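You operate a simulated robot arm through the tools that you are given. There is no shell and no other tool.

You run a simulated robot arm. Do the job below in one go: nothing can be reset, and whatever is moved stays where it is left.

Task
Steer to the left mark, then the right mark, then centre and lock.
Fine: the yellow end marks of the steering knob; the red lock pin is pushed in at the end.
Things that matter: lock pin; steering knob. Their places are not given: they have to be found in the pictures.

It is judged by the outcome, as a careful person would: the job done as asked, and still so three seconds after it is handed in. It fails if anything else is knocked over, pushed out of place, dropped, spilled or broken.

Robot
A 7-joint arm with a fingered hand, fixed in place. Base frame: the origin is on the floor under the middle of its stand, x ahead of it, y to its left, z up. Lengths are in mm, angles in rad, forces in N, time in s.
It reaches about 1085 mm from its shoulder. Its first joint turns from -2.897 to 2.897 rad. Payload 3.7 kg.
The TCP is the grasp point between the finger pads, 25 mm short of the fingertips. In the tool frame z runs along the fingers and y along their closing line. The gripper opens to 88 mm; its body begins 29 mm behind the TCP. The gripper is a hand of 5 fingers: y runs from the thumb to the fingers, the wrist lies at [-13, -106, -174] in the tool frame, and closing takes about 1.5 s.
Orientation is that of the tool frame in the base frame, as a unit quaternion [w, x, y, z]. With the fingers straight down and the wrist toward the robot, the tool's x, y and z point along [0, 1, 0], [1, 0, 0] and [0, 0, -1] of the base frame.

Tools
- The arm moves only by the tool play_rows. Its argument "targets" is a list of rows, each a list of 7 numbers: the shift along the tool's x, y, z in mm, then the turn, a rotation vector about the tool's x, y, z in rad, then the gripper command, from -1 (fully open) to 1 (shut), values between in proportion. In form: [[x, y, z, rx, ry, rz, claw], ...]. A call has 1 to 20 rows; each row shifts and turns the commanded pose from where the row before left it, along the tool's axes as they then stand. Each row takes 0.2 s and may step no farther than 50 mm and 0.15 rad from the row before; otherwise, or with a gripper value out of range, the whole call is refused. A pose out of reach is approached as far as the arm can. The call stops where the force on the tool passes 40 N (or 10 N more than at its start, if that is more) or the arm is blocked; 0.2 s more then pass. Each finger travels about 108 mm/s and halts on what it meets, pressing with about 23 N; the grip force reading is that of the motor and also rises with nothing between the fingers. The clock runs only during rows and for 0.2 s after the last one: add rows that do not move to give the fingers time. The reply holds the time, the measured pose of the TCP, the force on the tool along the base axes, the opening and the grip force, in the units named above and with some noise, with the torque about the TCP (base axes, N m) and any sound that the robot's microphone picked up.
- Cameras (640 x 400 px; columns grow to the right, rows downward): "scene" is fixed at [49.5, 500.8, 1463.1]; the picture's right is [-0.31, -0.95, 0.00], its down [-0.42, 0.13, -0.90] and it looks along [0.85, -0.27, -0.44] (base axes); focal length 352 px, centre (320, 200). "wrist" rides on the gripper at [59, -79, -105] in the tool frame; the picture's right is [-0.73, 0.32, -0.61], its down [-0.62, -0.68, 0.38] and it looks along [-0.29, 0.66, 0.70] (tool axes); focal length 234 px, centre (320, 200).
- camera(camera): a new picture of that camera. The clock stands still meanwhile.
- hand_shape(shape): the hand has 5 fingers and takes this shape, open, in about a second: jaw (thumb against the fingers, like two jaws); tri (thumb and two fingers); tip (a fingertip pinch); poke (one finger out to press); point (the index stretched); flat (the hand flat); cup (the hand cupped); fist (a fist). The gripper value then closes the fingers along that shape, each until it touches; the sizes above hold for jaw. It gives what a move gives, with no picture.
- probe_pixels(camera, pixels): for up to 12 pixels [column, row] of the newest picture of that camera ("zoom" is the newest enlarged one), the place [x, y, z] in the base frame of the surface seen there, good to about 2 mm. The clock stands still meanwhile.
- inspect(camera, box): a new picture of the part [left, top, right, bottom] of that camera's present view, enlarged. The clock stands still meanwhile.
- sign_off(): hands the job in; it is judged then, once.

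Open the gripper and draw the arm clear of the work before you hand the job in, unless the task says otherwise.

The tools are called after "Call:" as a command line: name --pt "numbers of a row" for each row, then --argument value for the rest, lists and objects as JSON in quotes. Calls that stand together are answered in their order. play_rows: Moves the arm, as the interface text tells. Its arguments: {"type":"object","properties":{"targets":{"type":"array","items":{"type":"array","items":{"type":"number"}}}},"required":["targets"]} The other tools are called the same way: hand_shape (shape) gives the hand a shape; camera (camera) takes a picture; probe_pixels (camera, pixels) gives the place of the surface under pixels of a picture; inspect (camera, box) takes an enlarged picture of a part of a camera's view; sign_off () hands the job in.

At the start:

```text
time_s: 0.0
position: [424.8, 141.7, 1292.7]
ee_rot: [0.001, 0.708, 0.706, 0.001]
force: [-0.2, 0.2, -0.4]
wrist_torque: [0.02, -0.02, -0.02]
grip_width: 87.8
grasp_force: 0.1
shape: jaw
```

scene: 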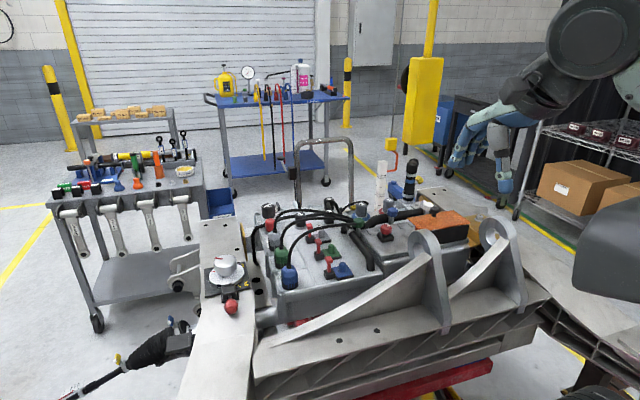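
wrist: 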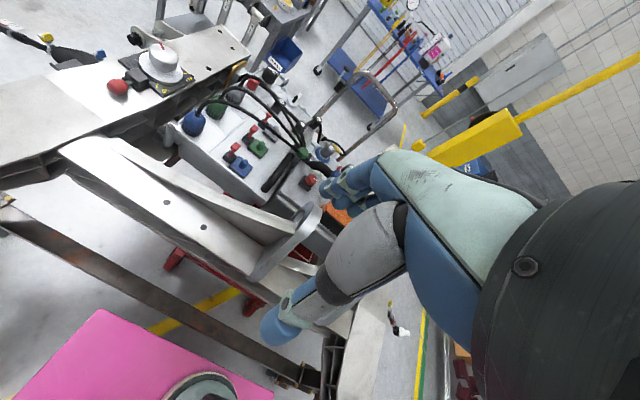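

The scene picture shows a white knob near (225,268) with yellow marks and a red ball-like pin at (231,307). I take enlarged pictures of it from both cameras.

Call:
inspect --camera "scene" --box '[180, 230, 280, 330]'

Call:
inspect --camera "wrist" --box '[90, 20, 210, 110]'

```text
4.00 times, centred on (230, 280) of scene
```

zoom: 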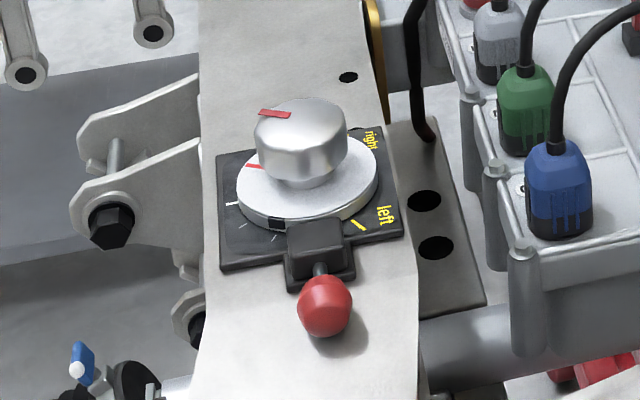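

```text
4.44 times, centred on (150, 65) of wrist
```

zoom: 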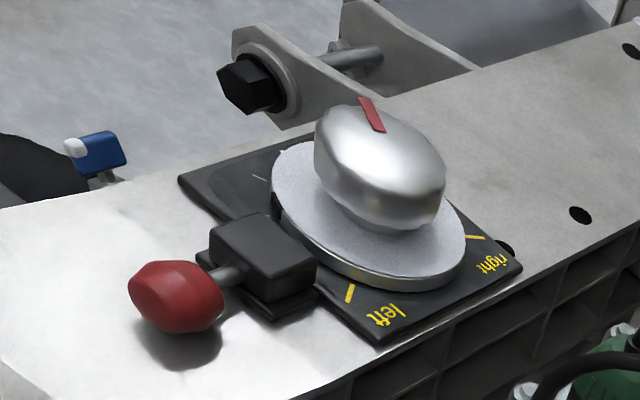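

The red pointer on the knob points away from the yellow "left" and "right" marks; a black notch in the disc sits beside the lock block, and there is a white tick on the plate's left. I take the scene enlargement again so I can probe its pixels.

Call:
inspect --camera "scene" --box '[200, 246, 256, 318]'

```text
5.56 times, centred on (228, 282) of scene
```

zoom: 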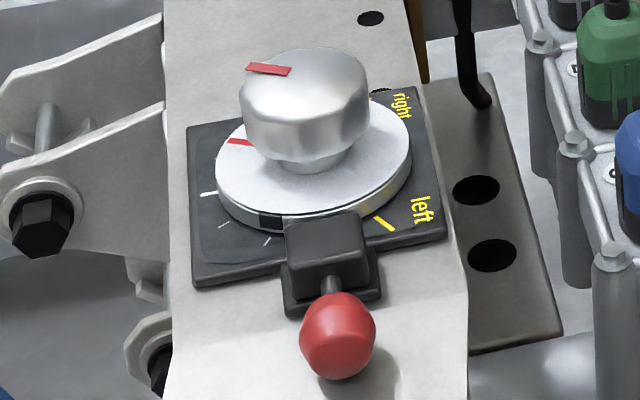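

The knob, red pointer lines, white tick at (208,194), yellow "left" mark at (384,223), and pin ball at (338,335) are clear here. I probe all of them for their places.

Call:
probe_pixels --camera "zoom" --pixels '[[255, 69], [285, 71], [305, 85], [240, 142], [208, 194], [384, 223], [270, 220], [338, 320], [325, 240], [378, 93], [225, 223], [267, 240]]'

Call:
probe_pixels --camera "zoom" --pixels '[[200, 130], [200, 280], [440, 235], [405, 92], [222, 185], [405, 150], [330, 285], [310, 335], [370, 335], [338, 370], [245, 110], [365, 105]]'

```text
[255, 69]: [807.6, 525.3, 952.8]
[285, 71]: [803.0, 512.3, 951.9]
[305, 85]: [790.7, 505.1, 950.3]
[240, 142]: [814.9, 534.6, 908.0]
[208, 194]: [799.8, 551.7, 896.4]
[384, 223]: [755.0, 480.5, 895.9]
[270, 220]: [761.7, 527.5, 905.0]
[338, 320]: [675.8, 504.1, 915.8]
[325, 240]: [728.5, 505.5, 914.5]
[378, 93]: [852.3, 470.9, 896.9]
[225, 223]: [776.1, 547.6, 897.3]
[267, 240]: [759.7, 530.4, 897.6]
```

```text
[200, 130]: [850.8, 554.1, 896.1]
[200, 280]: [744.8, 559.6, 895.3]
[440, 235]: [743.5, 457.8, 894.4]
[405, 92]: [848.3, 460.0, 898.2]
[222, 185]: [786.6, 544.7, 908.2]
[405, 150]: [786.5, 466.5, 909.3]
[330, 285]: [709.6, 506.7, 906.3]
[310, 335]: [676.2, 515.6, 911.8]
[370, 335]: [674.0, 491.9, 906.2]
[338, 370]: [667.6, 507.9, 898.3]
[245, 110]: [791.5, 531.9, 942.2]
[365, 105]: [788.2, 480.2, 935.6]
```

The knob centre comes out near (798, 506) with its top at z≈951, the pointer near 60° from x. The white centre tick is at +y, the end marks are about ±120° from it, and the pin slides along +x. Next I check the heights of nearby things the hand might hit.

Call:
probe_pixels --camera "scene" --pixels '[[268, 209], [281, 250], [290, 270], [268, 228], [185, 262], [178, 283], [232, 215], [215, 232], [285, 215], [300, 205], [255, 300], [230, 330]]'

Call:
inspect --camera "scene" --box '[140, 190, 380, 340]'

```text
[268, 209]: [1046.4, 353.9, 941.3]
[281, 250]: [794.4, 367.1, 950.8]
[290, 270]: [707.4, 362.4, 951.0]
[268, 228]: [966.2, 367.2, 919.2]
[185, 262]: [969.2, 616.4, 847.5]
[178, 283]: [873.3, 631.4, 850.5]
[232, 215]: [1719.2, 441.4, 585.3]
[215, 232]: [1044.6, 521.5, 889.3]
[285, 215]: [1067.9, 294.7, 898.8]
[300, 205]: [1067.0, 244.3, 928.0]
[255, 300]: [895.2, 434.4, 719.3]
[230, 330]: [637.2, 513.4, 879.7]
```

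```text
2.67 times, centred on (260, 265) of scene
```

zoom: 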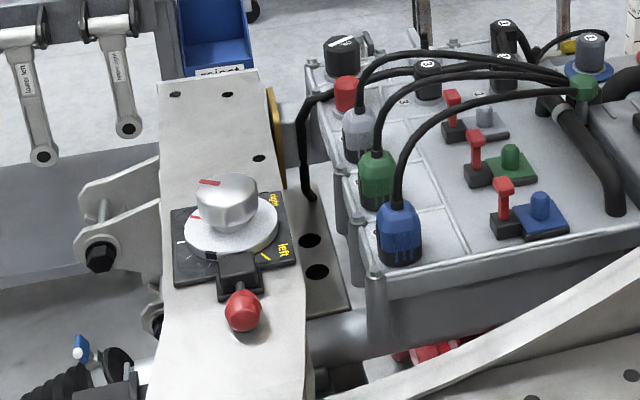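

The nearest obstacles are the blue and green plugs at y≈365, z≈951 plus their cables, so the hand should keep its wrist on the −x/+y side. I move the open hand to about 200 mm above the knob.

Call:
play_rows --pt "28 28.7 11 0 0 0 -1" --pt "28 28.7 11 0 0 0 -1" --pt "28 28.7 11 0 0 0 -1" --pt "28 28.7 11 0 0 0 -1" --pt "28 28.7 11 0 0 0 -1" --pt "28 28.7 11 0 0 0 -1" --pt "28 28.7 11 0 0 0 -1" --pt "28 28.7 11 0 0 0 -1" --pt "28 28.7 11 0 0 0 -1" --pt "28 28.7 11 0 0 0 -1" --pt "28 28.7 11 0 0 0 -1" --pt "28 28.7 11 0 0 0 -1" --pt "28 28.7 11 0 0 0 -1"

```text
time_s: 2.8
position: [799.5, 507.1, 1152.8]
ee_rot: [0.0, 0.708, 0.707, 0.001]
force: [-0.7, -0.6, 0.6]
wrist_torque: [0.07, -0.02, 0.02]
grip_width: 87.8
grasp_force: 0.1
shape: jaw
```

The TCP is now at (799.5, 507.1, 1152.8), above the knob. I take pictures from both cameras to check the hand and the knob.

Call:
camera --camera "wrist"

Call:
camera --camera "scene"

```text
taken
```

wrist: 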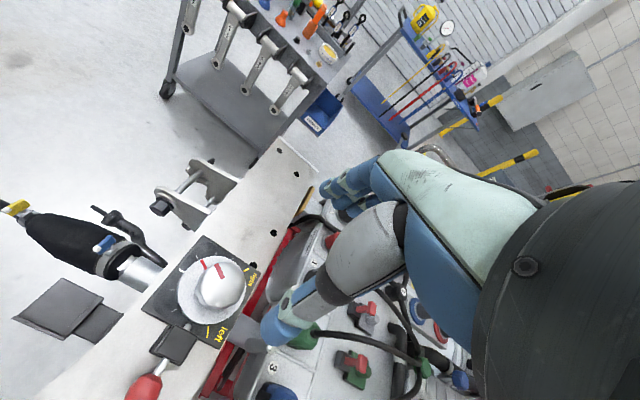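

```text
taken
```

scene: 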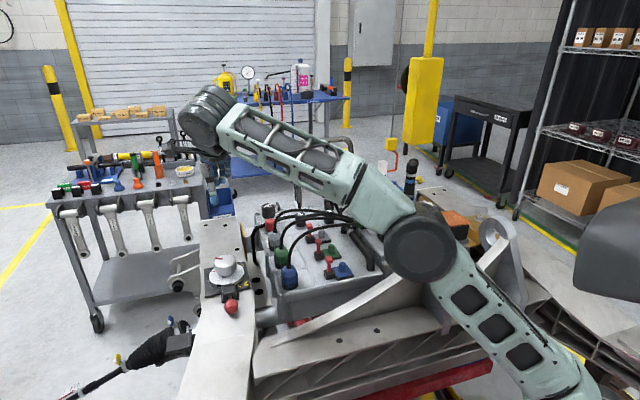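

The arm's elbow is at about (420,248) in the scene view, low over the frame, so I probe the arm and frame there and enlarge the knob in the wrist view around (215,285).

Call:
probe_pixels --camera "scene" --pixels '[[420, 248], [470, 300], [540, 370], [415, 280], [380, 195], [290, 145], [215, 115], [440, 345], [415, 300], [350, 290], [370, 240], [360, 215]]'

Call:
inspect --camera "wrist" --box '[110, 210, 310, 400]'

```text
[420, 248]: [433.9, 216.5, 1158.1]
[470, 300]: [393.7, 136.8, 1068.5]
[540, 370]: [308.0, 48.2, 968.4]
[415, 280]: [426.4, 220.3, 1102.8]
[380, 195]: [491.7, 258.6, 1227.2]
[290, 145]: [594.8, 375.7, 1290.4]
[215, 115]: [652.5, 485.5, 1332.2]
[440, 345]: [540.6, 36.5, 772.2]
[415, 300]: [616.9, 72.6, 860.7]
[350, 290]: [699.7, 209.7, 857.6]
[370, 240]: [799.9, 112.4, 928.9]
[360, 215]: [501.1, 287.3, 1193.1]
```

```text
2.11 times, centred on (210, 305) of wrist
```

zoom: 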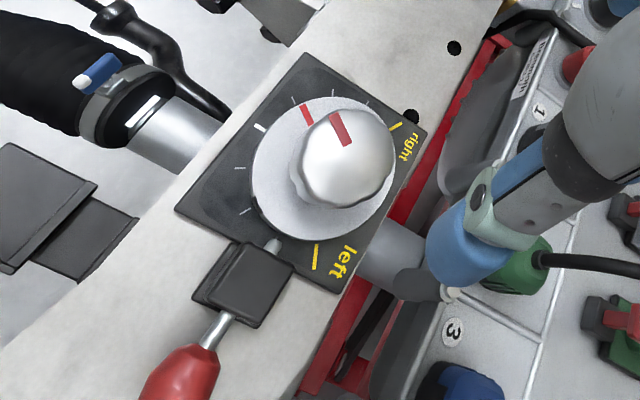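

From above, the knob's pointer sits between small ticks, the longer white tick is at (260,126), and the yellow ends are at (316,256) and (396,127). I probe these along with the knob rim and pin.

Call:
probe_pixels --camera "zoom" --pixels '[[316, 256], [396, 127], [260, 127], [242, 168], [245, 210], [294, 101], [336, 117], [346, 142], [306, 115], [276, 245], [205, 345], [190, 375]]'

Call:
probe_pixels --camera "zoom" --pixels '[[303, 168], [350, 160], [375, 185], [320, 190], [360, 125], [330, 203], [390, 165], [240, 270], [255, 320], [215, 300], [225, 330], [365, 95]]'

```text
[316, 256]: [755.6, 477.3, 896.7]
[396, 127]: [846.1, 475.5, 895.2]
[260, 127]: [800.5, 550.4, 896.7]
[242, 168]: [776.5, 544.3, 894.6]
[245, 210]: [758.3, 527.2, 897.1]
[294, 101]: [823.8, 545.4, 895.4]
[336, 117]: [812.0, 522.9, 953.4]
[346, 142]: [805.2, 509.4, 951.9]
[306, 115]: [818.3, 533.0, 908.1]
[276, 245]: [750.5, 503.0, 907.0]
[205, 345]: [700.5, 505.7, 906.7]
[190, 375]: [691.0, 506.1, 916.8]
```

```text
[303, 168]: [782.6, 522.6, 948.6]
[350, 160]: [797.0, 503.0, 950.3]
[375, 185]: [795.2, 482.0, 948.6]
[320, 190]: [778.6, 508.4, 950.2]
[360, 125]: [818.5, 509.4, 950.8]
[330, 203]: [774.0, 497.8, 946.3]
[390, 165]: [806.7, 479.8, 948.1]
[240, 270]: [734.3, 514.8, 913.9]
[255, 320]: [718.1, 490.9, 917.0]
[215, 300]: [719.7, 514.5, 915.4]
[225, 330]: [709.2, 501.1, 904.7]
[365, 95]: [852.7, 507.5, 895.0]
```

The tick ring fits a centre at (800, 503), with the pointer at about 59°, left end at 210°, right end at −30° and centre at 90°. I lower to z≈1030 over that centre, then look at the hand.

Call:
play_rows --pt "-2 0 30 0 0 0 -1" --pt "-2 0 30 0 0 0 -1" --pt "0 0 30 0 0 0 -1" --pt "0 0 30 0 0 0 -1"

Call:
hand_shape --shape "tri"

Call:
inspect --camera "scene" --box '[120, 140, 360, 320]'

Call:
camera --camera "wrist"

```text
time_s: 3.8
position: [797.8, 503.6, 1030.2]
ee_rot: [0.001, 0.707, 0.708, -0.001]
force: [0.4, 0.1, 0.2]
wrist_torque: [0.03, 0.0, -0.02]
grip_width: 87.4
grasp_force: 0.1
shape: jaw
```

```text
time_s: 4.7
position: [797.4, 503.3, 1030.2]
ee_rot: [0.001, 0.707, 0.707, 0.0]
force: [-0.7, -0.4, -0.4]
wrist_torque: [0.0, -0.02, -0.01]
grip_width: 87.3
grasp_force: 0.1
shape: tri
```

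```text
2.22 times, centred on (240, 230) of scene
```

zoom: 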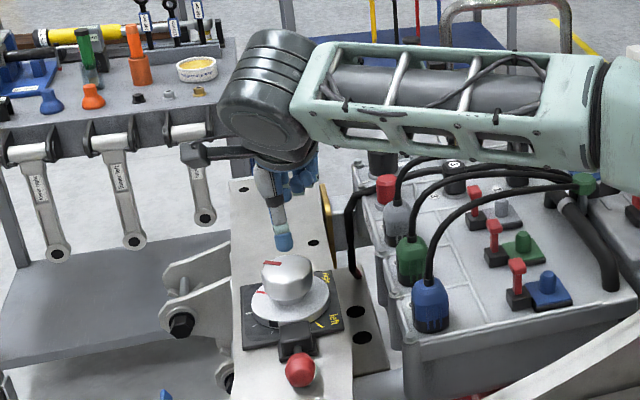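

```text
taken
```

wrist: 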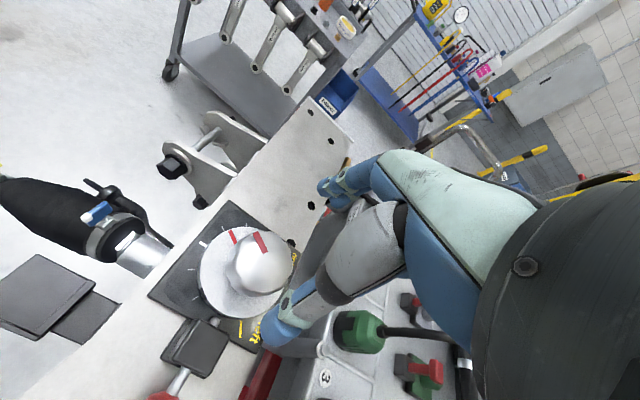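

The tri shape keeps the thumb on the −x side (tip at (280,330) in the wrist view) and the fingers on the +x side, both above the knob. I test in free air a clockwise turn (seen from above) of 75° at this height, so the wrist goes to the +y side.

Call:
play_rows --pt "0 2 0 0 0 0.13 -1" --pt "0 0 0 0 0 0.13 -1" --pt "0 0 0 0 0 0.13 -1" --pt "0 0 0 0 0 0.13 -1" --pt "0 0 0 0 0 0.13 -1" --pt "0 0 0 0 0 0.13 -1" --pt "0 0 0 0 0 0.13 -1" --pt "0 0 0 0 0 0.13 -1" --pt "0 0 0 0 0 0.13 -1" --pt "0 0 0 0 0 0.13 -1"

Call:
camera --camera "scene"

Call:
camera --camera "wrist"

```text
time_s: 6.9
position: [798.6, 501.6, 1029.5]
ee_rot: [0.0, 0.946, 0.324, 0.0]
force: [-0.1, 0.0, -0.1]
wrist_torque: [0.02, 0.04, -0.02]
grip_width: 87.7
grasp_force: 0.1
shape: tri
out of reach, approached as far as the arm can: row 8, 9, 10
```

```text
taken
```

scene: 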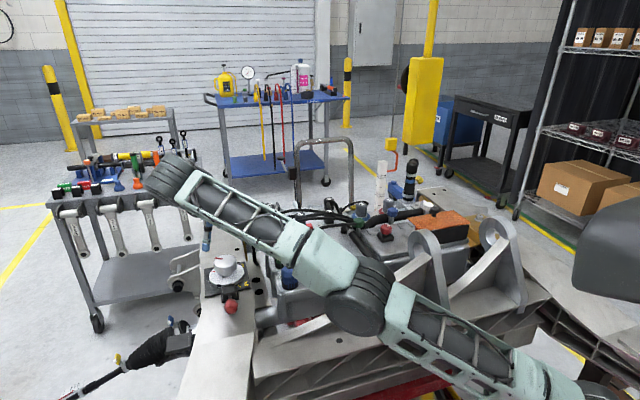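

```text
taken
```

wrist: 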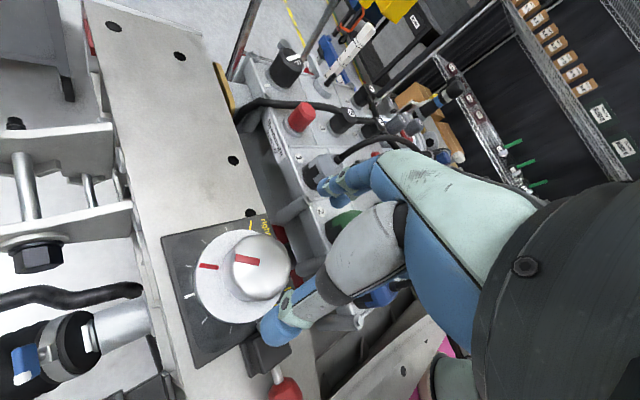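

Only about 52° was reached of the 75° (rows 8–10 out of reach), and the elbow swung down to about (355,300) in the scene. I probe the elbow's clearance before turning back.

Call:
probe_pixels --camera "scene" --pixels '[[355, 300], [350, 330], [365, 325], [330, 270], [440, 340], [250, 220], [180, 180], [310, 325], [340, 345], [405, 370], [300, 292], [500, 360]]'

```text
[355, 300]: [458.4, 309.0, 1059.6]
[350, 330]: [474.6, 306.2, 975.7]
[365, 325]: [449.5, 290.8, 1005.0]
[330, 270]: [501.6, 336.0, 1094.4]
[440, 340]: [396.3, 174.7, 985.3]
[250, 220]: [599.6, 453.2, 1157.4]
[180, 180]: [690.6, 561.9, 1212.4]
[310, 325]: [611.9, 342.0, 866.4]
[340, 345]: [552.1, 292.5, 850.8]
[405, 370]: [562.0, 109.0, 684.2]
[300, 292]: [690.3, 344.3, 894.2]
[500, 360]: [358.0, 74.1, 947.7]
```

The elbow still has about 100 mm above the frame. I turn back to the neutral heading and on to 75° counter-clockwise to find that limit.

Call:
play_rows --pt "0 0 0 0 0 -0.13 -1" --pt "0 0 0 0 0 -0.13 -1" --pt "0 0 0 0 0 -0.13 -1" --pt "0 0 0 0 0 -0.13 -1" --pt "0 0 0 0 0 -0.13 -1" --pt "0 0 0 0 0 -0.13 -1" --pt "0 0 0 0 0 -0.13 -1" --pt "0 0 0 0 0 -0.13 -1" --pt "0 0 0 0 0 -0.13 -1" --pt "0 0 0 0 0 -0.13 -1"

Call:
play_rows --pt "0 0 0 0 0 -0.13 -1" --pt "0 0 0 0 0 -0.13 -1" --pt "0 0 0 0 0 -0.13 -1" --pt "0 0 0 0 0 -0.13 -1" --pt "0 0 0 0 0 -0.13 -1" --pt "0 0 0 0 0 -0.13 -1" --pt "0 0 0 0 0 -0.13 -1" --pt "0 0 0 0 0 -0.13 -1"

Call:
camera --camera "scene"

```text
time_s: 9.1
position: [846.7, 573.3, 1073.7]
ee_rot: [0.0, 0.556, 0.831, -0.001]
force: [-0.4, -0.8, -0.4]
wrist_torque: [0.02, 0.01, 0.0]
grip_width: 87.7
grasp_force: 0.1
shape: tri
out of reach, approached as far as the arm can: row 1, 2, 3, 4, 5, 6, 7, 8, 9, 10
```

```text
time_s: 10.9
position: [833.6, 561.8, 1064.1]
ee_rot: [0.0, 0.07, 0.998, 0.001]
force: [0.6, 0.2, -0.4]
wrist_torque: [0.0, 0.0, -0.02]
grip_width: 87.8
grasp_force: 0.0
shape: tri
out of reach, approached as far as the arm can: row 1, 6, 7, 8
```

```text
taken
```

scene: 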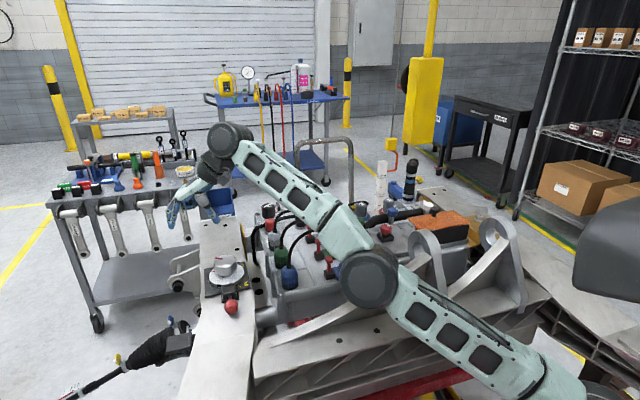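

The arm is now turned 82° counter-clockwise but has drifted to (834, 562, 1064). I bring it back over the knob in this heading in small steps to see whether it is reachable.

Call:
play_rows --pt "5 -12.5 0 0 0 0 -1" --pt "5 -12.5 0 0 0 0 -1" --pt "5 -12.5 0 0 0 0 -1" --pt "5 -12.5 0 0 0 0 -1" --pt "5 -12.5 0 0 0 0 -1"

Call:
camera --camera "scene"

```text
time_s: 12.1
position: [836.8, 537.2, 1089.1]
ee_rot: [0.0, 0.07, 0.998, -0.001]
force: [-0.2, 0.0, 0.0]
wrist_torque: [0.02, 0.01, 0.02]
grip_width: 87.6
grasp_force: 0.1
shape: tri
out of reach, approached as far as the arm can: row 1, 2, 3, 4, 5
```

```text
taken
```

scene: 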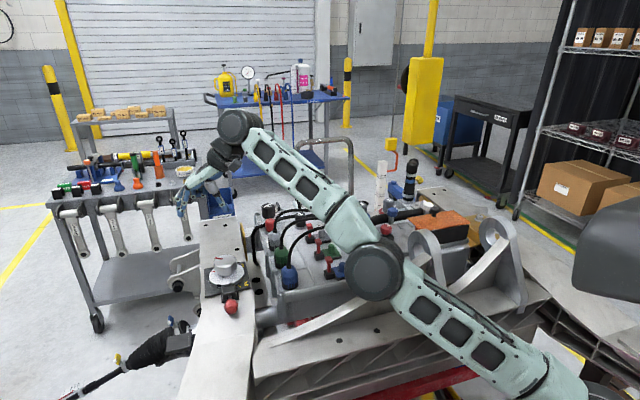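

Position is still off and every row was out of reach, so a joint is likely at its limit in this heading. I turn clockwise in small steps back toward neutral and watch whether it becomes reachable.

Call:
play_rows --pt "0 0 0 0 0 0.13 -1" --pt "0 0 0 0 0 0.13 -1" --pt "0 0 0 0 0 0.13 -1" --pt "0 0 0 0 0 0.13 -1"

```text
time_s: 13.1
position: [851.9, 549.6, 1102.4]
ee_rot: [0.0, 0.326, 0.945, -0.001]
force: [0.2, 0.4, 0.2]
wrist_torque: [0.0, 0.01, 0.05]
grip_width: 87.6
grasp_force: 0.1
shape: tri
out of reach, approached as far as the arm can: row 1, 2, 3, 4
```

Still flagged out of reach, so I retreat toward the robot along −y of the tool (a more comfortable posture) and then turn back to neutral.

Call:
play_rows --pt "0 -30 -5 0 0 0 -1" --pt "0 -30 -5 0 0 0 -1" --pt "0 -30 -5 0 0 0 -1" --pt "0 -30 -5 0 0 0 -1" --pt "0 -30 -5 0 0 0 -1" --pt "0 -30 -5 0 0 0 -1"

Call:
camera --camera "scene"

```text
time_s: 14.5
position: [814.7, 480.1, 1209.1]
ee_rot: [0.0, 0.324, 0.946, -0.001]
force: [-0.5, -0.2, -0.1]
wrist_torque: [-0.01, 0.0, 0.0]
grip_width: 87.5
grasp_force: 0.0
shape: tri
out of reach, approached as far as the arm can: row 1, 2, 3, 4, 5, 6
```

```text
taken
```

scene: 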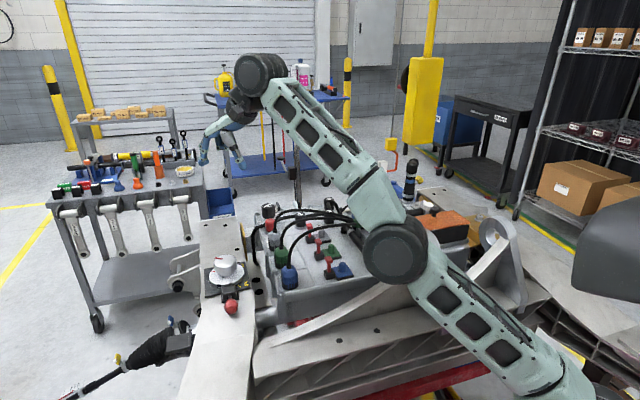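

The positions lie on a sphere of about 1010 mm around the shoulder, so the arm seems to have straightened out at full stretch and the solver does not bend the elbow. I probe the arm's joints to confirm the elbow state.

Call:
probe_pixels --camera "scene" --pixels '[[397, 252], [555, 385], [450, 300], [330, 160], [262, 82], [370, 205], [240, 105], [395, 275], [500, 340], [290, 112], [220, 135], [380, 240]]'

Call:
inspect --camera "scene" --box '[180, 40, 620, 400]'

```text
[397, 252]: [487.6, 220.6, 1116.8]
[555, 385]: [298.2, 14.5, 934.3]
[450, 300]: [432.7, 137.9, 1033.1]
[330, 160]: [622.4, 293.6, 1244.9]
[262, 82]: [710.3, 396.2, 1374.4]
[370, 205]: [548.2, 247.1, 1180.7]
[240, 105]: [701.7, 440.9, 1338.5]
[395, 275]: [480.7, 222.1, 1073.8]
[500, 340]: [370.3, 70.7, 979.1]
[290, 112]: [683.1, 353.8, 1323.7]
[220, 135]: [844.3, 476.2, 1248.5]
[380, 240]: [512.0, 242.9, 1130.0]
```

```text
1.11 times, centred on (400, 220) of scene
```

zoom: 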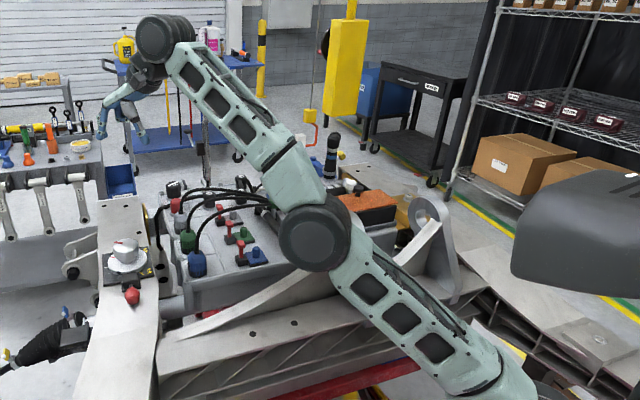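

The forearm and upper arm are nearly in line (about 9° apart), confirming a straightened elbow. I command a pull straight toward the shoulder in larger steps to make the elbow bend.

Call:
play_rows --pt "15.7 -34.8 23.9 0 0 0 -1" --pt "15.7 -34.8 23.9 0 0 0 -1" --pt "15.7 -34.8 23.9 0 0 0 -1" --pt "15.7 -34.8 23.9 0 0 0 -1" --pt "15.7 -34.8 23.9 0 0 0 -1" --pt "15.7 -34.8 23.9 0 0 0 -1"

```text
time_s: 15.9
position: [768.1, 505.4, 1227.0]
ee_rot: [0.0, 0.324, 0.946, 0.0]
force: [0.9, -0.6, 0.7]
wrist_torque: [0.01, -0.02, 0.02]
grip_width: 87.8
grasp_force: 0.0
shape: tri
out of reach, approached as far as the arm can: row 1, 2, 3, 4, 5, 6
```

The wrist's distance from the shoulder dropped from about 1006 to 991 mm, so the elbow is starting to bend. I continue pulling inward.

Call:
play_rows --pt "15.7 -34.8 23.9 0 0 0 -1" --pt "15.7 -34.8 23.9 0 0 0 -1" --pt "15.7 -34.8 23.9 0 0 0 -1" --pt "15.7 -34.8 23.9 0 0 0 -1" --pt "15.7 -34.8 23.9 0 0 0 -1" --pt "15.7 -34.8 23.9 0 0 0 -1"

Call:
camera --camera "scene"

```text
time_s: 17.3
position: [709.4, 530.3, 1247.1]
ee_rot: [0.001, 0.325, 0.946, 0.0]
force: [0.0, -0.1, 0.6]
wrist_torque: [0.03, -0.02, -0.01]
grip_width: 87.7
grasp_force: 0.1
shape: tri
out of reach, approached as far as the arm can: row 1, 2, 3, 4, 5, 6
```

```text
taken
```

scene: 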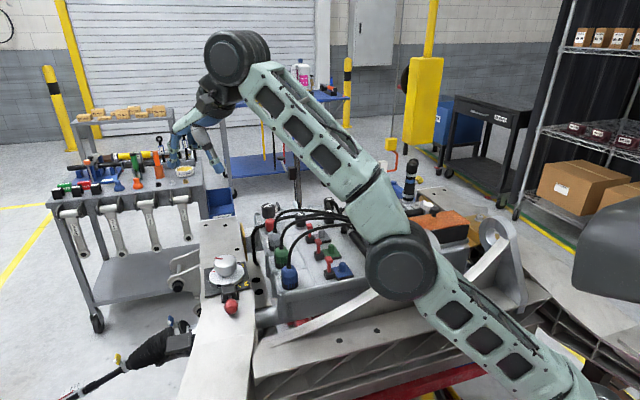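

The elbow is bending slowly but the hand drifts sideways, so a wrist joint may be limiting in this heading. I turn clockwise back to the neutral heading here.

Call:
play_rows --pt "0 0 0 0 0 0.13 -1" --pt "0 0 0 0 0 0.13 -1" --pt "0 0 0 0 0 0.13 -1" --pt "0 0 0 0 0 0.13 -1" --pt "0 0 0 0 0 0.13 -1" --pt "0 0 0 0 0 0.13 -1" --pt "0 0 0 0 0 0.13 -1"

```text
time_s: 18.9
position: [695.1, 518.0, 1229.1]
ee_rot: [0.0, 0.708, 0.706, 0.0]
force: [0.0, -0.3, 0.0]
wrist_torque: [-0.02, 0.01, 0.03]
grip_width: 87.6
grasp_force: 0.0
shape: tri
out of reach, approached as far as the arm can: row 4, 5, 6, 7
```

The heading is neutral again at (695, 518, 1229). I move back toward the starting place, which was known to be comfortable, to restore a good posture.

Call:
play_rows --pt "-31 -22.5 -5 0 0 0 -1" --pt "-31 -22.5 -5 0 0 0 -1" --pt "-31 -22.5 -5 0 0 0 -1" --pt "-31 -22.5 -5 0 0 0 -1" --pt "-31 -22.5 -5 0 0 0 -1" --pt "-31 -22.5 -5 0 0 0 -1"

Call:
camera --camera "scene"

```text
time_s: 20.3
position: [561.3, 332.7, 1257.2]
ee_rot: [0.001, 0.707, 0.707, 0.0]
force: [0.9, -0.4, -0.2]
wrist_torque: [-0.01, 0.0, -0.01]
grip_width: 87.7
grasp_force: 0.0
shape: tri
```

```text
taken
```

scene: 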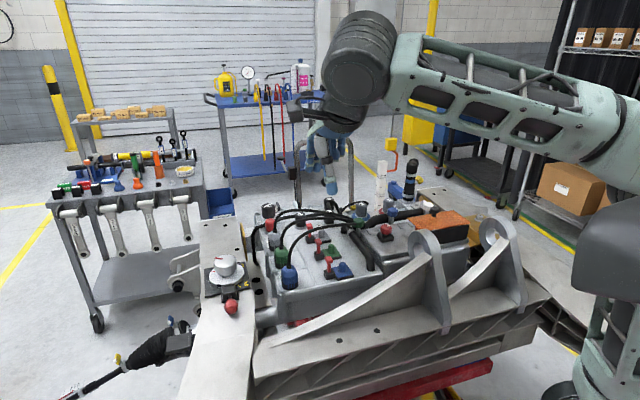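

The arm tracks commands again with the elbow well bent. I return over the knob at z≈1040 in the neutral heading, which keeps the wrist about 920 mm from the shoulder.

Call:
play_rows --pt "18.9 26.5 24.1 0 0 0 -1" --pt "18.9 26.5 24.1 0 0 0 -1" --pt "18.9 26.5 24.1 0 0 0 -1" --pt "18.9 26.5 24.1 0 0 0 -1" --pt "18.9 26.5 24.1 0 0 0 -1" --pt "18.9 26.5 24.1 0 0 0 -1" --pt "18.9 26.5 24.1 0 0 0 -1" --pt "18.9 26.5 24.1 0 0 0 -1" --pt "18.9 26.5 24.1 0 0 0 -1"

Call:
camera --camera "scene"

```text
time_s: 22.3
position: [800.1, 502.8, 1042.7]
ee_rot: [0.0, 0.707, 0.707, 0.001]
force: [0.5, 0.6, 0.0]
wrist_torque: [0.03, -0.02, -0.01]
grip_width: 87.9
grasp_force: 0.1
shape: tri
```

```text
taken
```

scene: 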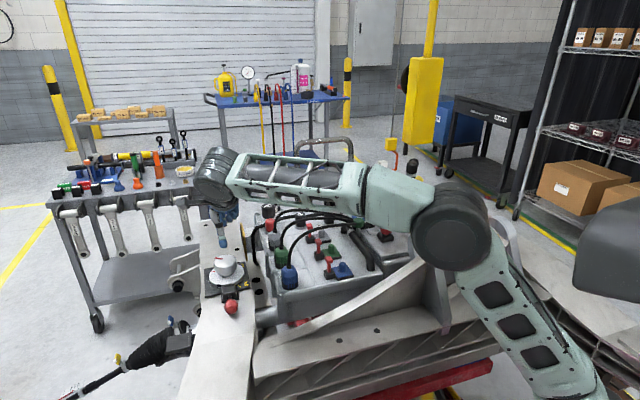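

The TCP is exactly over the knob at (800, 503, 1043) with a well-bent elbow. I test the counter-clockwise range here in small steps.

Call:
play_rows --pt "0 0 0 0 0 -0.13 -1" --pt "0 0 0 0 0 -0.13 -1" --pt "0 0 0 0 0 -0.13 -1" --pt "0 0 0 0 0 -0.13 -1" --pt "0 0 0 0 0 -0.13 -1" --pt "0 0 0 0 0 -0.13 -1"

Call:
camera --camera "scene"

```text
time_s: 23.7
position: [798.4, 501.9, 1042.4]
ee_rot: [0.0, 0.384, 0.923, -0.001]
force: [0.5, -0.3, -0.2]
wrist_torque: [0.0, -0.03, 0.0]
grip_width: 87.6
grasp_force: 0.2
shape: tri
```

```text
taken
```

scene: 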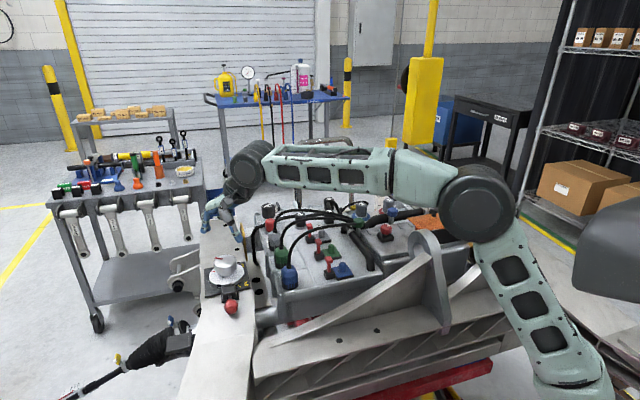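

45° counter-clockwise was reached with no trouble. I go another 45° to learn the full range.

Call:
play_rows --pt "0 0 0 0 0 -0.13 -1" --pt "0 0 0 0 0 -0.13 -1" --pt "0 0 0 0 0 -0.13 -1" --pt "0 0 0 0 0 -0.13 -1" --pt "0 0 0 0 0 -0.13 -1" --pt "0 0 0 0 0 -0.13 -1"

Call:
camera --camera "scene"

Call:
camera --camera "wrist"

```text
time_s: 25.1
position: [798.7, 502.9, 1042.1]
ee_rot: [0.0, 0.005, 1.0, 0.0]
force: [-0.2, 0.3, 0.3]
wrist_torque: [0.0, 0.02, 0.01]
grip_width: 87.6
grasp_force: 0.0
shape: tri
```

```text
taken
```

scene: 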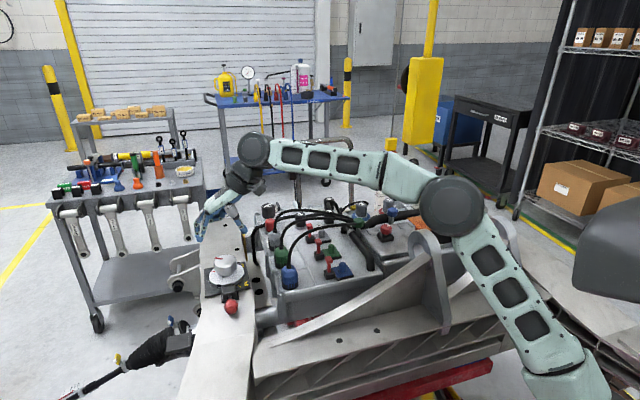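

```text
taken
```

wrist: 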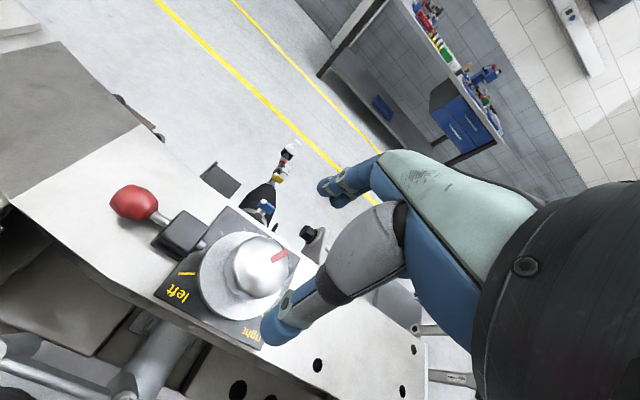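

90° counter-clockwise also works (heading with the wrist toward −y). Before using that heading lower down, I probe the heights of the cables and the hand's underside.

Call:
inspect --camera "scene" --box '[190, 120, 370, 300]'

```text
2.22 times, centred on (280, 210) of scene
```

zoom: 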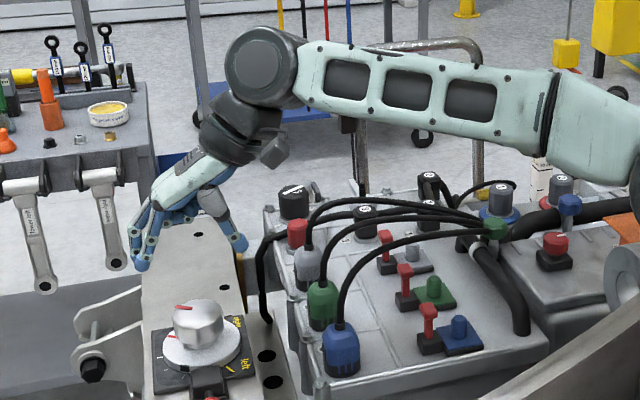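

The cables arch from the plugs at (308,245), (322,280), (340,320) in this enlargement. I probe the cable tops and the hand's underside.

Call:
probe_pixels --camera "zoom" --pixels '[[320, 217], [345, 205], [380, 200], [345, 225], [370, 215], [345, 300], [380, 245], [265, 155], [230, 145], [215, 215], [238, 243], [140, 262]]'

Call:
probe_pixels --camera "zoom" --pixels '[[135, 225], [165, 225], [190, 170], [130, 240], [185, 205], [205, 195], [145, 245], [160, 190], [245, 160], [210, 160], [308, 255], [262, 300]]'

```text
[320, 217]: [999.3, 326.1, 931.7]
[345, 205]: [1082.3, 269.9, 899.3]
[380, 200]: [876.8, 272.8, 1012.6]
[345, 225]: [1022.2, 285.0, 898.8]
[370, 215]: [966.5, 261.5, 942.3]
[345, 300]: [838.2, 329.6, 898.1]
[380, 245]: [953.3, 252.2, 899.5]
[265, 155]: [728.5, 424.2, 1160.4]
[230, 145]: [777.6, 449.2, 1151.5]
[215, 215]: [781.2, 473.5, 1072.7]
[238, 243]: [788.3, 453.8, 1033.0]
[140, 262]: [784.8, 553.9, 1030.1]
```

```text
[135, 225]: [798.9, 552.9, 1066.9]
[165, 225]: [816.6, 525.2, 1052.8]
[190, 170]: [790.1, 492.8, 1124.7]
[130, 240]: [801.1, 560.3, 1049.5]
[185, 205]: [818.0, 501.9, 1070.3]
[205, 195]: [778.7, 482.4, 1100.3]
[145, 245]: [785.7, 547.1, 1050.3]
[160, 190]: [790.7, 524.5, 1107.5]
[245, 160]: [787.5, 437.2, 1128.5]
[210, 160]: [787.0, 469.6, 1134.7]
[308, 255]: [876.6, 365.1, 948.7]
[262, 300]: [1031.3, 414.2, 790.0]
```

The cables top out near z≈1012 and the hand's underside has ample room, so headings from about 140° to 270° (wrist direction) are usable. I plan to grasp at 240°, so I turn 30° clockwise and re-centre over (800, 503) before descending.

Call:
play_rows --pt "-1.3 0 0 0 0 0.131 -1" --pt "0 0 0 0 0 0.131 -1" --pt "0 0 0 0 0 0.131 -1" --pt "0 0 0 0 0 0.131 -1" --pt "0 0 15 0 0 0 -1" --pt "0 0 15 0 0 0 -1"

Call:
inspect --camera "scene" --box '[170, 170, 300, 320]'

Call:
camera --camera "wrist"

```text
time_s: 26.5
position: [798.9, 502.0, 1011.4]
ee_rot: [-0.001, 0.265, 0.964, 0.0]
force: [-0.4, 0.0, 0.2]
wrist_torque: [0.02, -0.01, -0.01]
grip_width: 87.8
grasp_force: 0.2
shape: tri
```

```text
2.67 times, centred on (235, 245) of scene
```

zoom: 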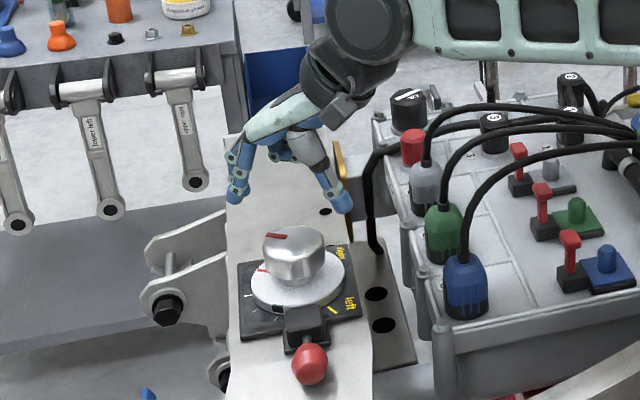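

```text
taken
```

wrist: 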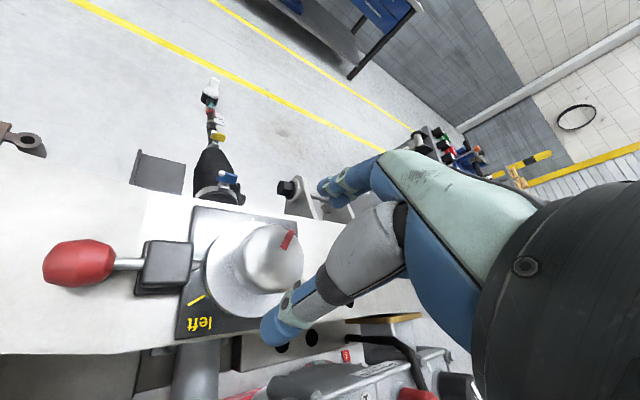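

The thumb (345,195) and opposing finger (237,190) straddle the knob in the scene enlargement. I correct by 1 mm and descend to TCP z≈941 with the hand open.

Call:
play_rows --pt "-0.4 1.4 10 0 0 0 -1" --pt "0 0 15 0 0 0 -1" --pt "0 0 15 0 0 0 -1" --pt "0 0 15 0 0 0 -1" --pt "0 0 15 0 0 0 -1"

Call:
inspect --camera "scene" --box '[180, 220, 280, 320]'

Call:
camera --camera "wrist"

```text
time_s: 27.7
position: [801.5, 504.8, 943.3]
ee_rot: [0.001, 0.265, 0.964, 0.001]
force: [1.5, 2.0, 10.0]
wrist_torque: [-0.01, -0.25, 0.03]
grip_width: 87.8
grasp_force: 0.0
shape: tri
```

```text
4.00 times, centred on (230, 270) of scene
```

zoom: 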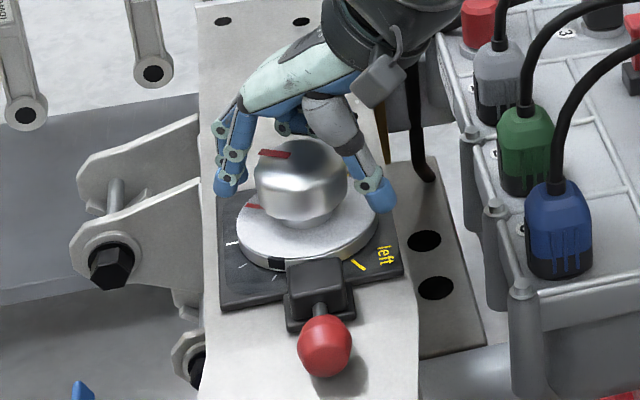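

```text
taken
```

wrist: 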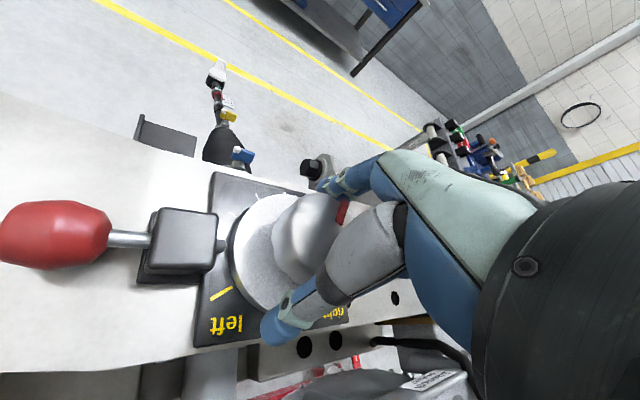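

There is a 10 N upward force, apparently from a folded finger touching the knob's top rim at about (826, 505). I raise 6 mm to clear it and check the force.

Call:
play_rows --pt "0 0 -6 0 0 0 -1" --pt "0 0 0 0 0 0 -1"

```text
time_s: 28.3
position: [800.6, 503.0, 947.1]
ee_rot: [0.0, 0.265, 0.964, 0.0]
force: [0.7, -0.2, 0.7]
wrist_torque: [0.02, 0.0, 0.04]
grip_width: 87.9
grasp_force: 0.0
shape: tri
```

The force vanished at z=947.1, centred at (800.6, 503.0). I close the fingers on the knob.

Call:
play_rows --pt "0 0 0 0 0 0 -0.4" --pt "0 0 0 0 0 0 0" --pt "0 0 0 0 0 0 0.5" --pt "0 0 0 0 0 0 1" --pt "0 0 0 0 0 0 1" --pt "0 0 0 0 0 0 1"

Call:
inspect --camera "scene" --box '[180, 220, 280, 320]'

Call:
camera --camera "wrist"

```text
time_s: 29.7
position: [801.2, 504.1, 946.0]
ee_rot: [0.0, 0.265, 0.964, -0.001]
force: [-0.4, -0.4, -1.2]
wrist_torque: [-0.01, 0.02, 0.0]
grip_width: 48.0
grasp_force: 22.6
shape: tri
```

```text
4.00 times, centred on (230, 270) of scene
```

zoom: 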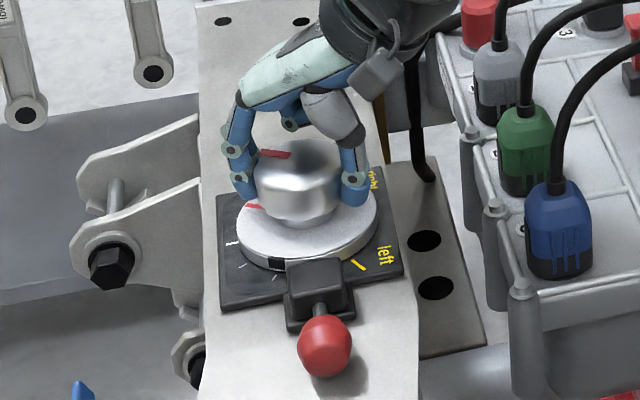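

```text
taken
```

wrist: 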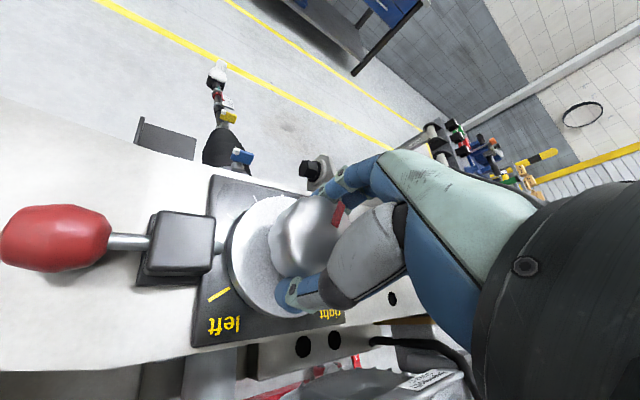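

The fingers hold the knob at 48 mm with 22.6 N. I turn counter-clockwise (negative about tool z) by 30° and check how the pointer follows.

Call:
play_rows --pt "0 0 0 0 0 -0.08 1" --pt "0 0 0 0 0 -0.09 1" --pt "0 0 0 0 0 -0.09 1" --pt "0 0 0 0 0 -0.09 1" --pt "0 0 0 0 0 -0.09 1" --pt "0 0 0 0 0 -0.09 1" --pt "0 0 0 0 0 0 1"

Call:
inspect --camera "scene" --box '[180, 220, 280, 320]'

```text
time_s: 31.3
position: [801.0, 503.6, 946.2]
ee_rot: [0.001, 0.001, 1.0, 0.001]
force: [6.5, 5.1, 0.7]
wrist_torque: [0.09, -0.1, -0.14]
grip_width: 47.9
grasp_force: 23.0
shape: tri
```

```text
4.00 times, centred on (230, 270) of scene
```

zoom: 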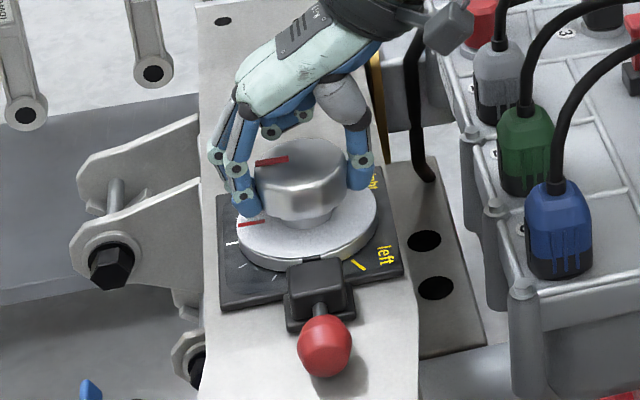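

The pointer line followed and is now close to the white tick (line at (248,224)). I probe it to measure the angle and slip.

Call:
probe_pixels --camera "zoom" --pixels '[[262, 222], [240, 227], [260, 163], [285, 158], [232, 243], [378, 235], [300, 150], [340, 165]]'

```text
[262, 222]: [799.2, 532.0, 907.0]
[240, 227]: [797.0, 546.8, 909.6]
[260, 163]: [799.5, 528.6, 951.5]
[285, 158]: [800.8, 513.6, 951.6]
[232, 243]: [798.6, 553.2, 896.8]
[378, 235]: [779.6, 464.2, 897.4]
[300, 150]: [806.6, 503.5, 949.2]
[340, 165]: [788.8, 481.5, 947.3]
```

The pointer is at about 91°, so the knob followed without slipping. I release, lift 20 mm and check the knob stays.

Call:
play_rows --pt "0 0 0 0 0 0 0" --pt "0 0 0 0 0 0 -1" --pt "0 0 0 0 0 0 -1" --pt "0 0 -10 0 0 0 -1" --pt "0 0 -15 0 0 0 -1"

Call:
inspect --camera "scene" --box '[180, 220, 280, 320]'

```text
time_s: 32.5
position: [801.3, 502.4, 973.8]
ee_rot: [0.0, 0.003, 1.0, 0.0]
force: [-0.3, -0.8, 1.1]
wrist_torque: [0.0, -0.01, 0.01]
grip_width: 87.2
grasp_force: 0.1
shape: tri
```

```text
4.00 times, centred on (230, 270) of scene
```

zoom: 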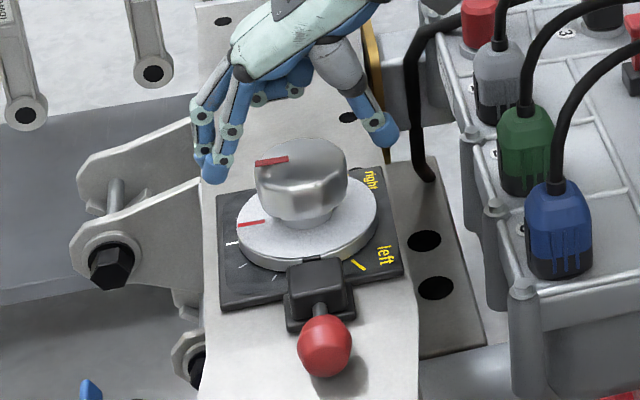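

The knob stays where it was left. I now turn the open hand clockwise in two parts toward a wrist direction of about 147°, watching for reach trouble.

Call:
play_rows --pt "0 0 0 0 0 0.136 -1" --pt "0 0 0 0 0 0.136 -1" --pt "0 0 0 0 0 0.136 -1" --pt "0 0 0 0 0 0.136 -1" --pt "0 0 0 0 0 0.136 -1" --pt "0 0 0 0 0 0.136 -1" --pt "0 0 0 0 0 0.136 -1" --pt "0 0 0 0 0 0.136 -1" --pt "0 0 0 0 0 0.136 -1" --pt "0 0 0 0 0 0.136 -1"

Call:
camera --camera "scene"

```text
time_s: 34.7
position: [802.8, 503.5, 972.7]
ee_rot: [0.0, 0.631, 0.776, 0.0]
force: [0.0, 0.4, -1.2]
wrist_torque: [0.02, 0.03, 0.0]
grip_width: 87.8
grasp_force: 0.0
shape: tri
```

```text
taken
```

scene: 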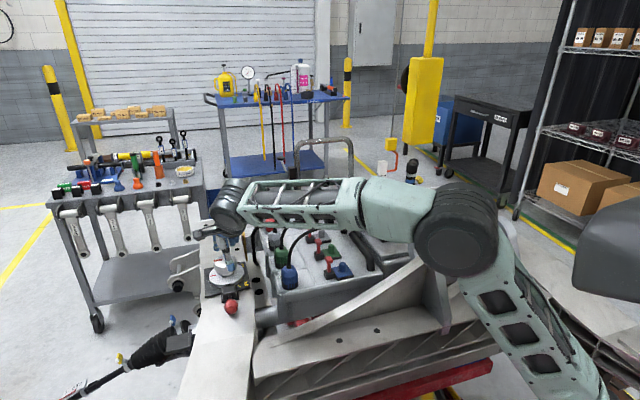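

Heading is now about 192° with no reach trouble. I continue clockwise another 45°.

Call:
play_rows --pt "0 -1 0 0 0 0.131 -1" --pt "0 0 0 0 0 0.131 -1" --pt "0 0 0 0 0 0.131 -1" --pt "0 0 0 0 0 0.131 -1" --pt "0 0 0 0 0 0.131 -1" --pt "0 0 0 0 0 0.131 -1"

Call:
camera --camera "scene"

Call:
camera --camera "wrist"

```text
time_s: 36.1
position: [801.1, 503.7, 973.0]
ee_rot: [0.0, 0.88, 0.474, 0.0]
force: [-0.4, 0.0, -0.1]
wrist_torque: [-0.02, 0.02, -0.01]
grip_width: 87.6
grasp_force: 0.0
shape: tri
```

```text
taken
```

scene: 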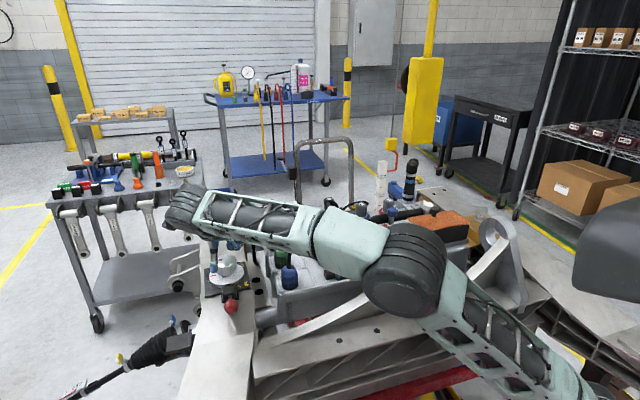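

```text
taken
```

wrist: 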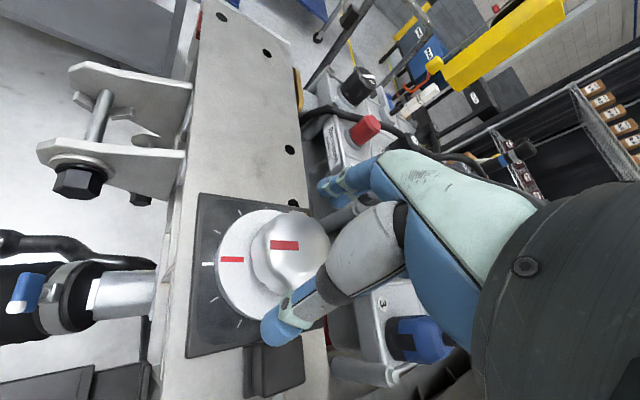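

Heading is about 147° with the hand centred. I descend to z≈947 and close on the knob.

Call:
play_rows --pt "-1.2 -0.5 13 0 0 0 -1" --pt "0 0 13 0 0 0 -1" --pt "0 0 0 0 0 0 -0.4" --pt "0 0 0 0 0 0 0" --pt "0 0 0 0 0 0 0.5" --pt "0 0 0 0 0 0 1" --pt "0 0 0 0 0 0 1" --pt "0 0 0 0 0 0 1"

Call:
inspect --camera "scene" --box '[180, 220, 280, 320]'

```text
time_s: 37.9
position: [799.3, 502.8, 945.0]
ee_rot: [0.0, 0.88, 0.475, 0.0]
force: [-0.8, -1.4, -2.0]
wrist_torque: [-0.07, 0.01, -0.06]
grip_width: 48.3
grasp_force: 22.7
shape: tri
```

```text
4.00 times, centred on (230, 270) of scene
```

zoom: 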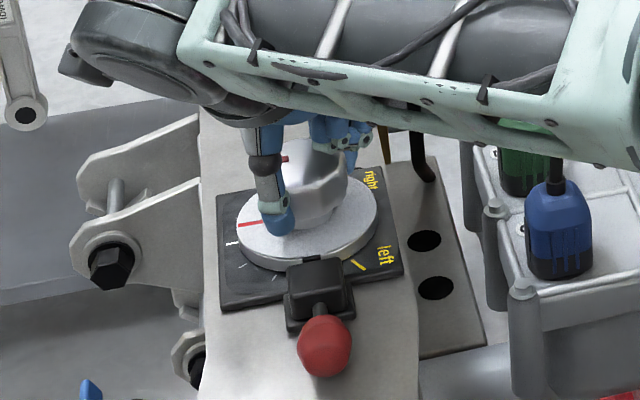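

The grip is at 48.3 mm and 22.7 N. I turn the knob counter-clockwise by about 103° in one slow sweep, then check.

Call:
play_rows --pt "0 0 0 0 0 -0.1 1" --pt "0 0 0 0 0 -0.1 1" --pt "0 0 0 0 0 -0.1 1" --pt "0 0 0 0 0 -0.1 1" --pt "0 0 0 0 0 -0.1 1" --pt "0 0 0 0 0 -0.1 1" --pt "0 0 0 0 0 -0.1 1" --pt "0 0 0 0 0 -0.1 1" --pt "0 0 0 0 0 -0.1 1" --pt "0 0 0 0 0 -0.1 1"

Call:
inspect --camera "scene" --box '[180, 220, 280, 320]'

```text
time_s: 40.1
position: [799.7, 502.8, 945.5]
ee_rot: [0.001, 0.544, 0.839, 0.001]
force: [10.8, -3.0, 2.2]
wrist_torque: [-0.03, -0.25, -0.13]
grip_width: 48.4
grasp_force: 22.5
shape: tri
```

```text
4.00 times, centred on (230, 270) of scene
```

zoom: 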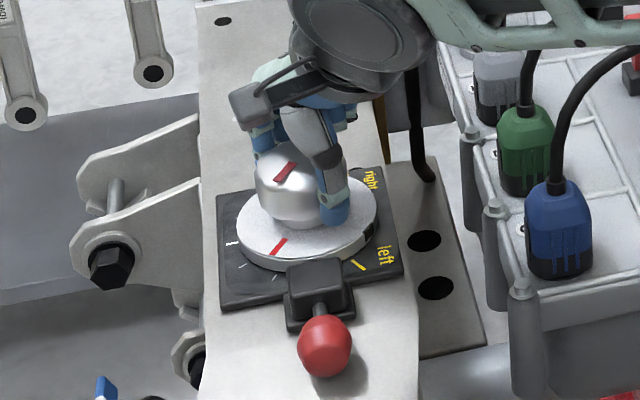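

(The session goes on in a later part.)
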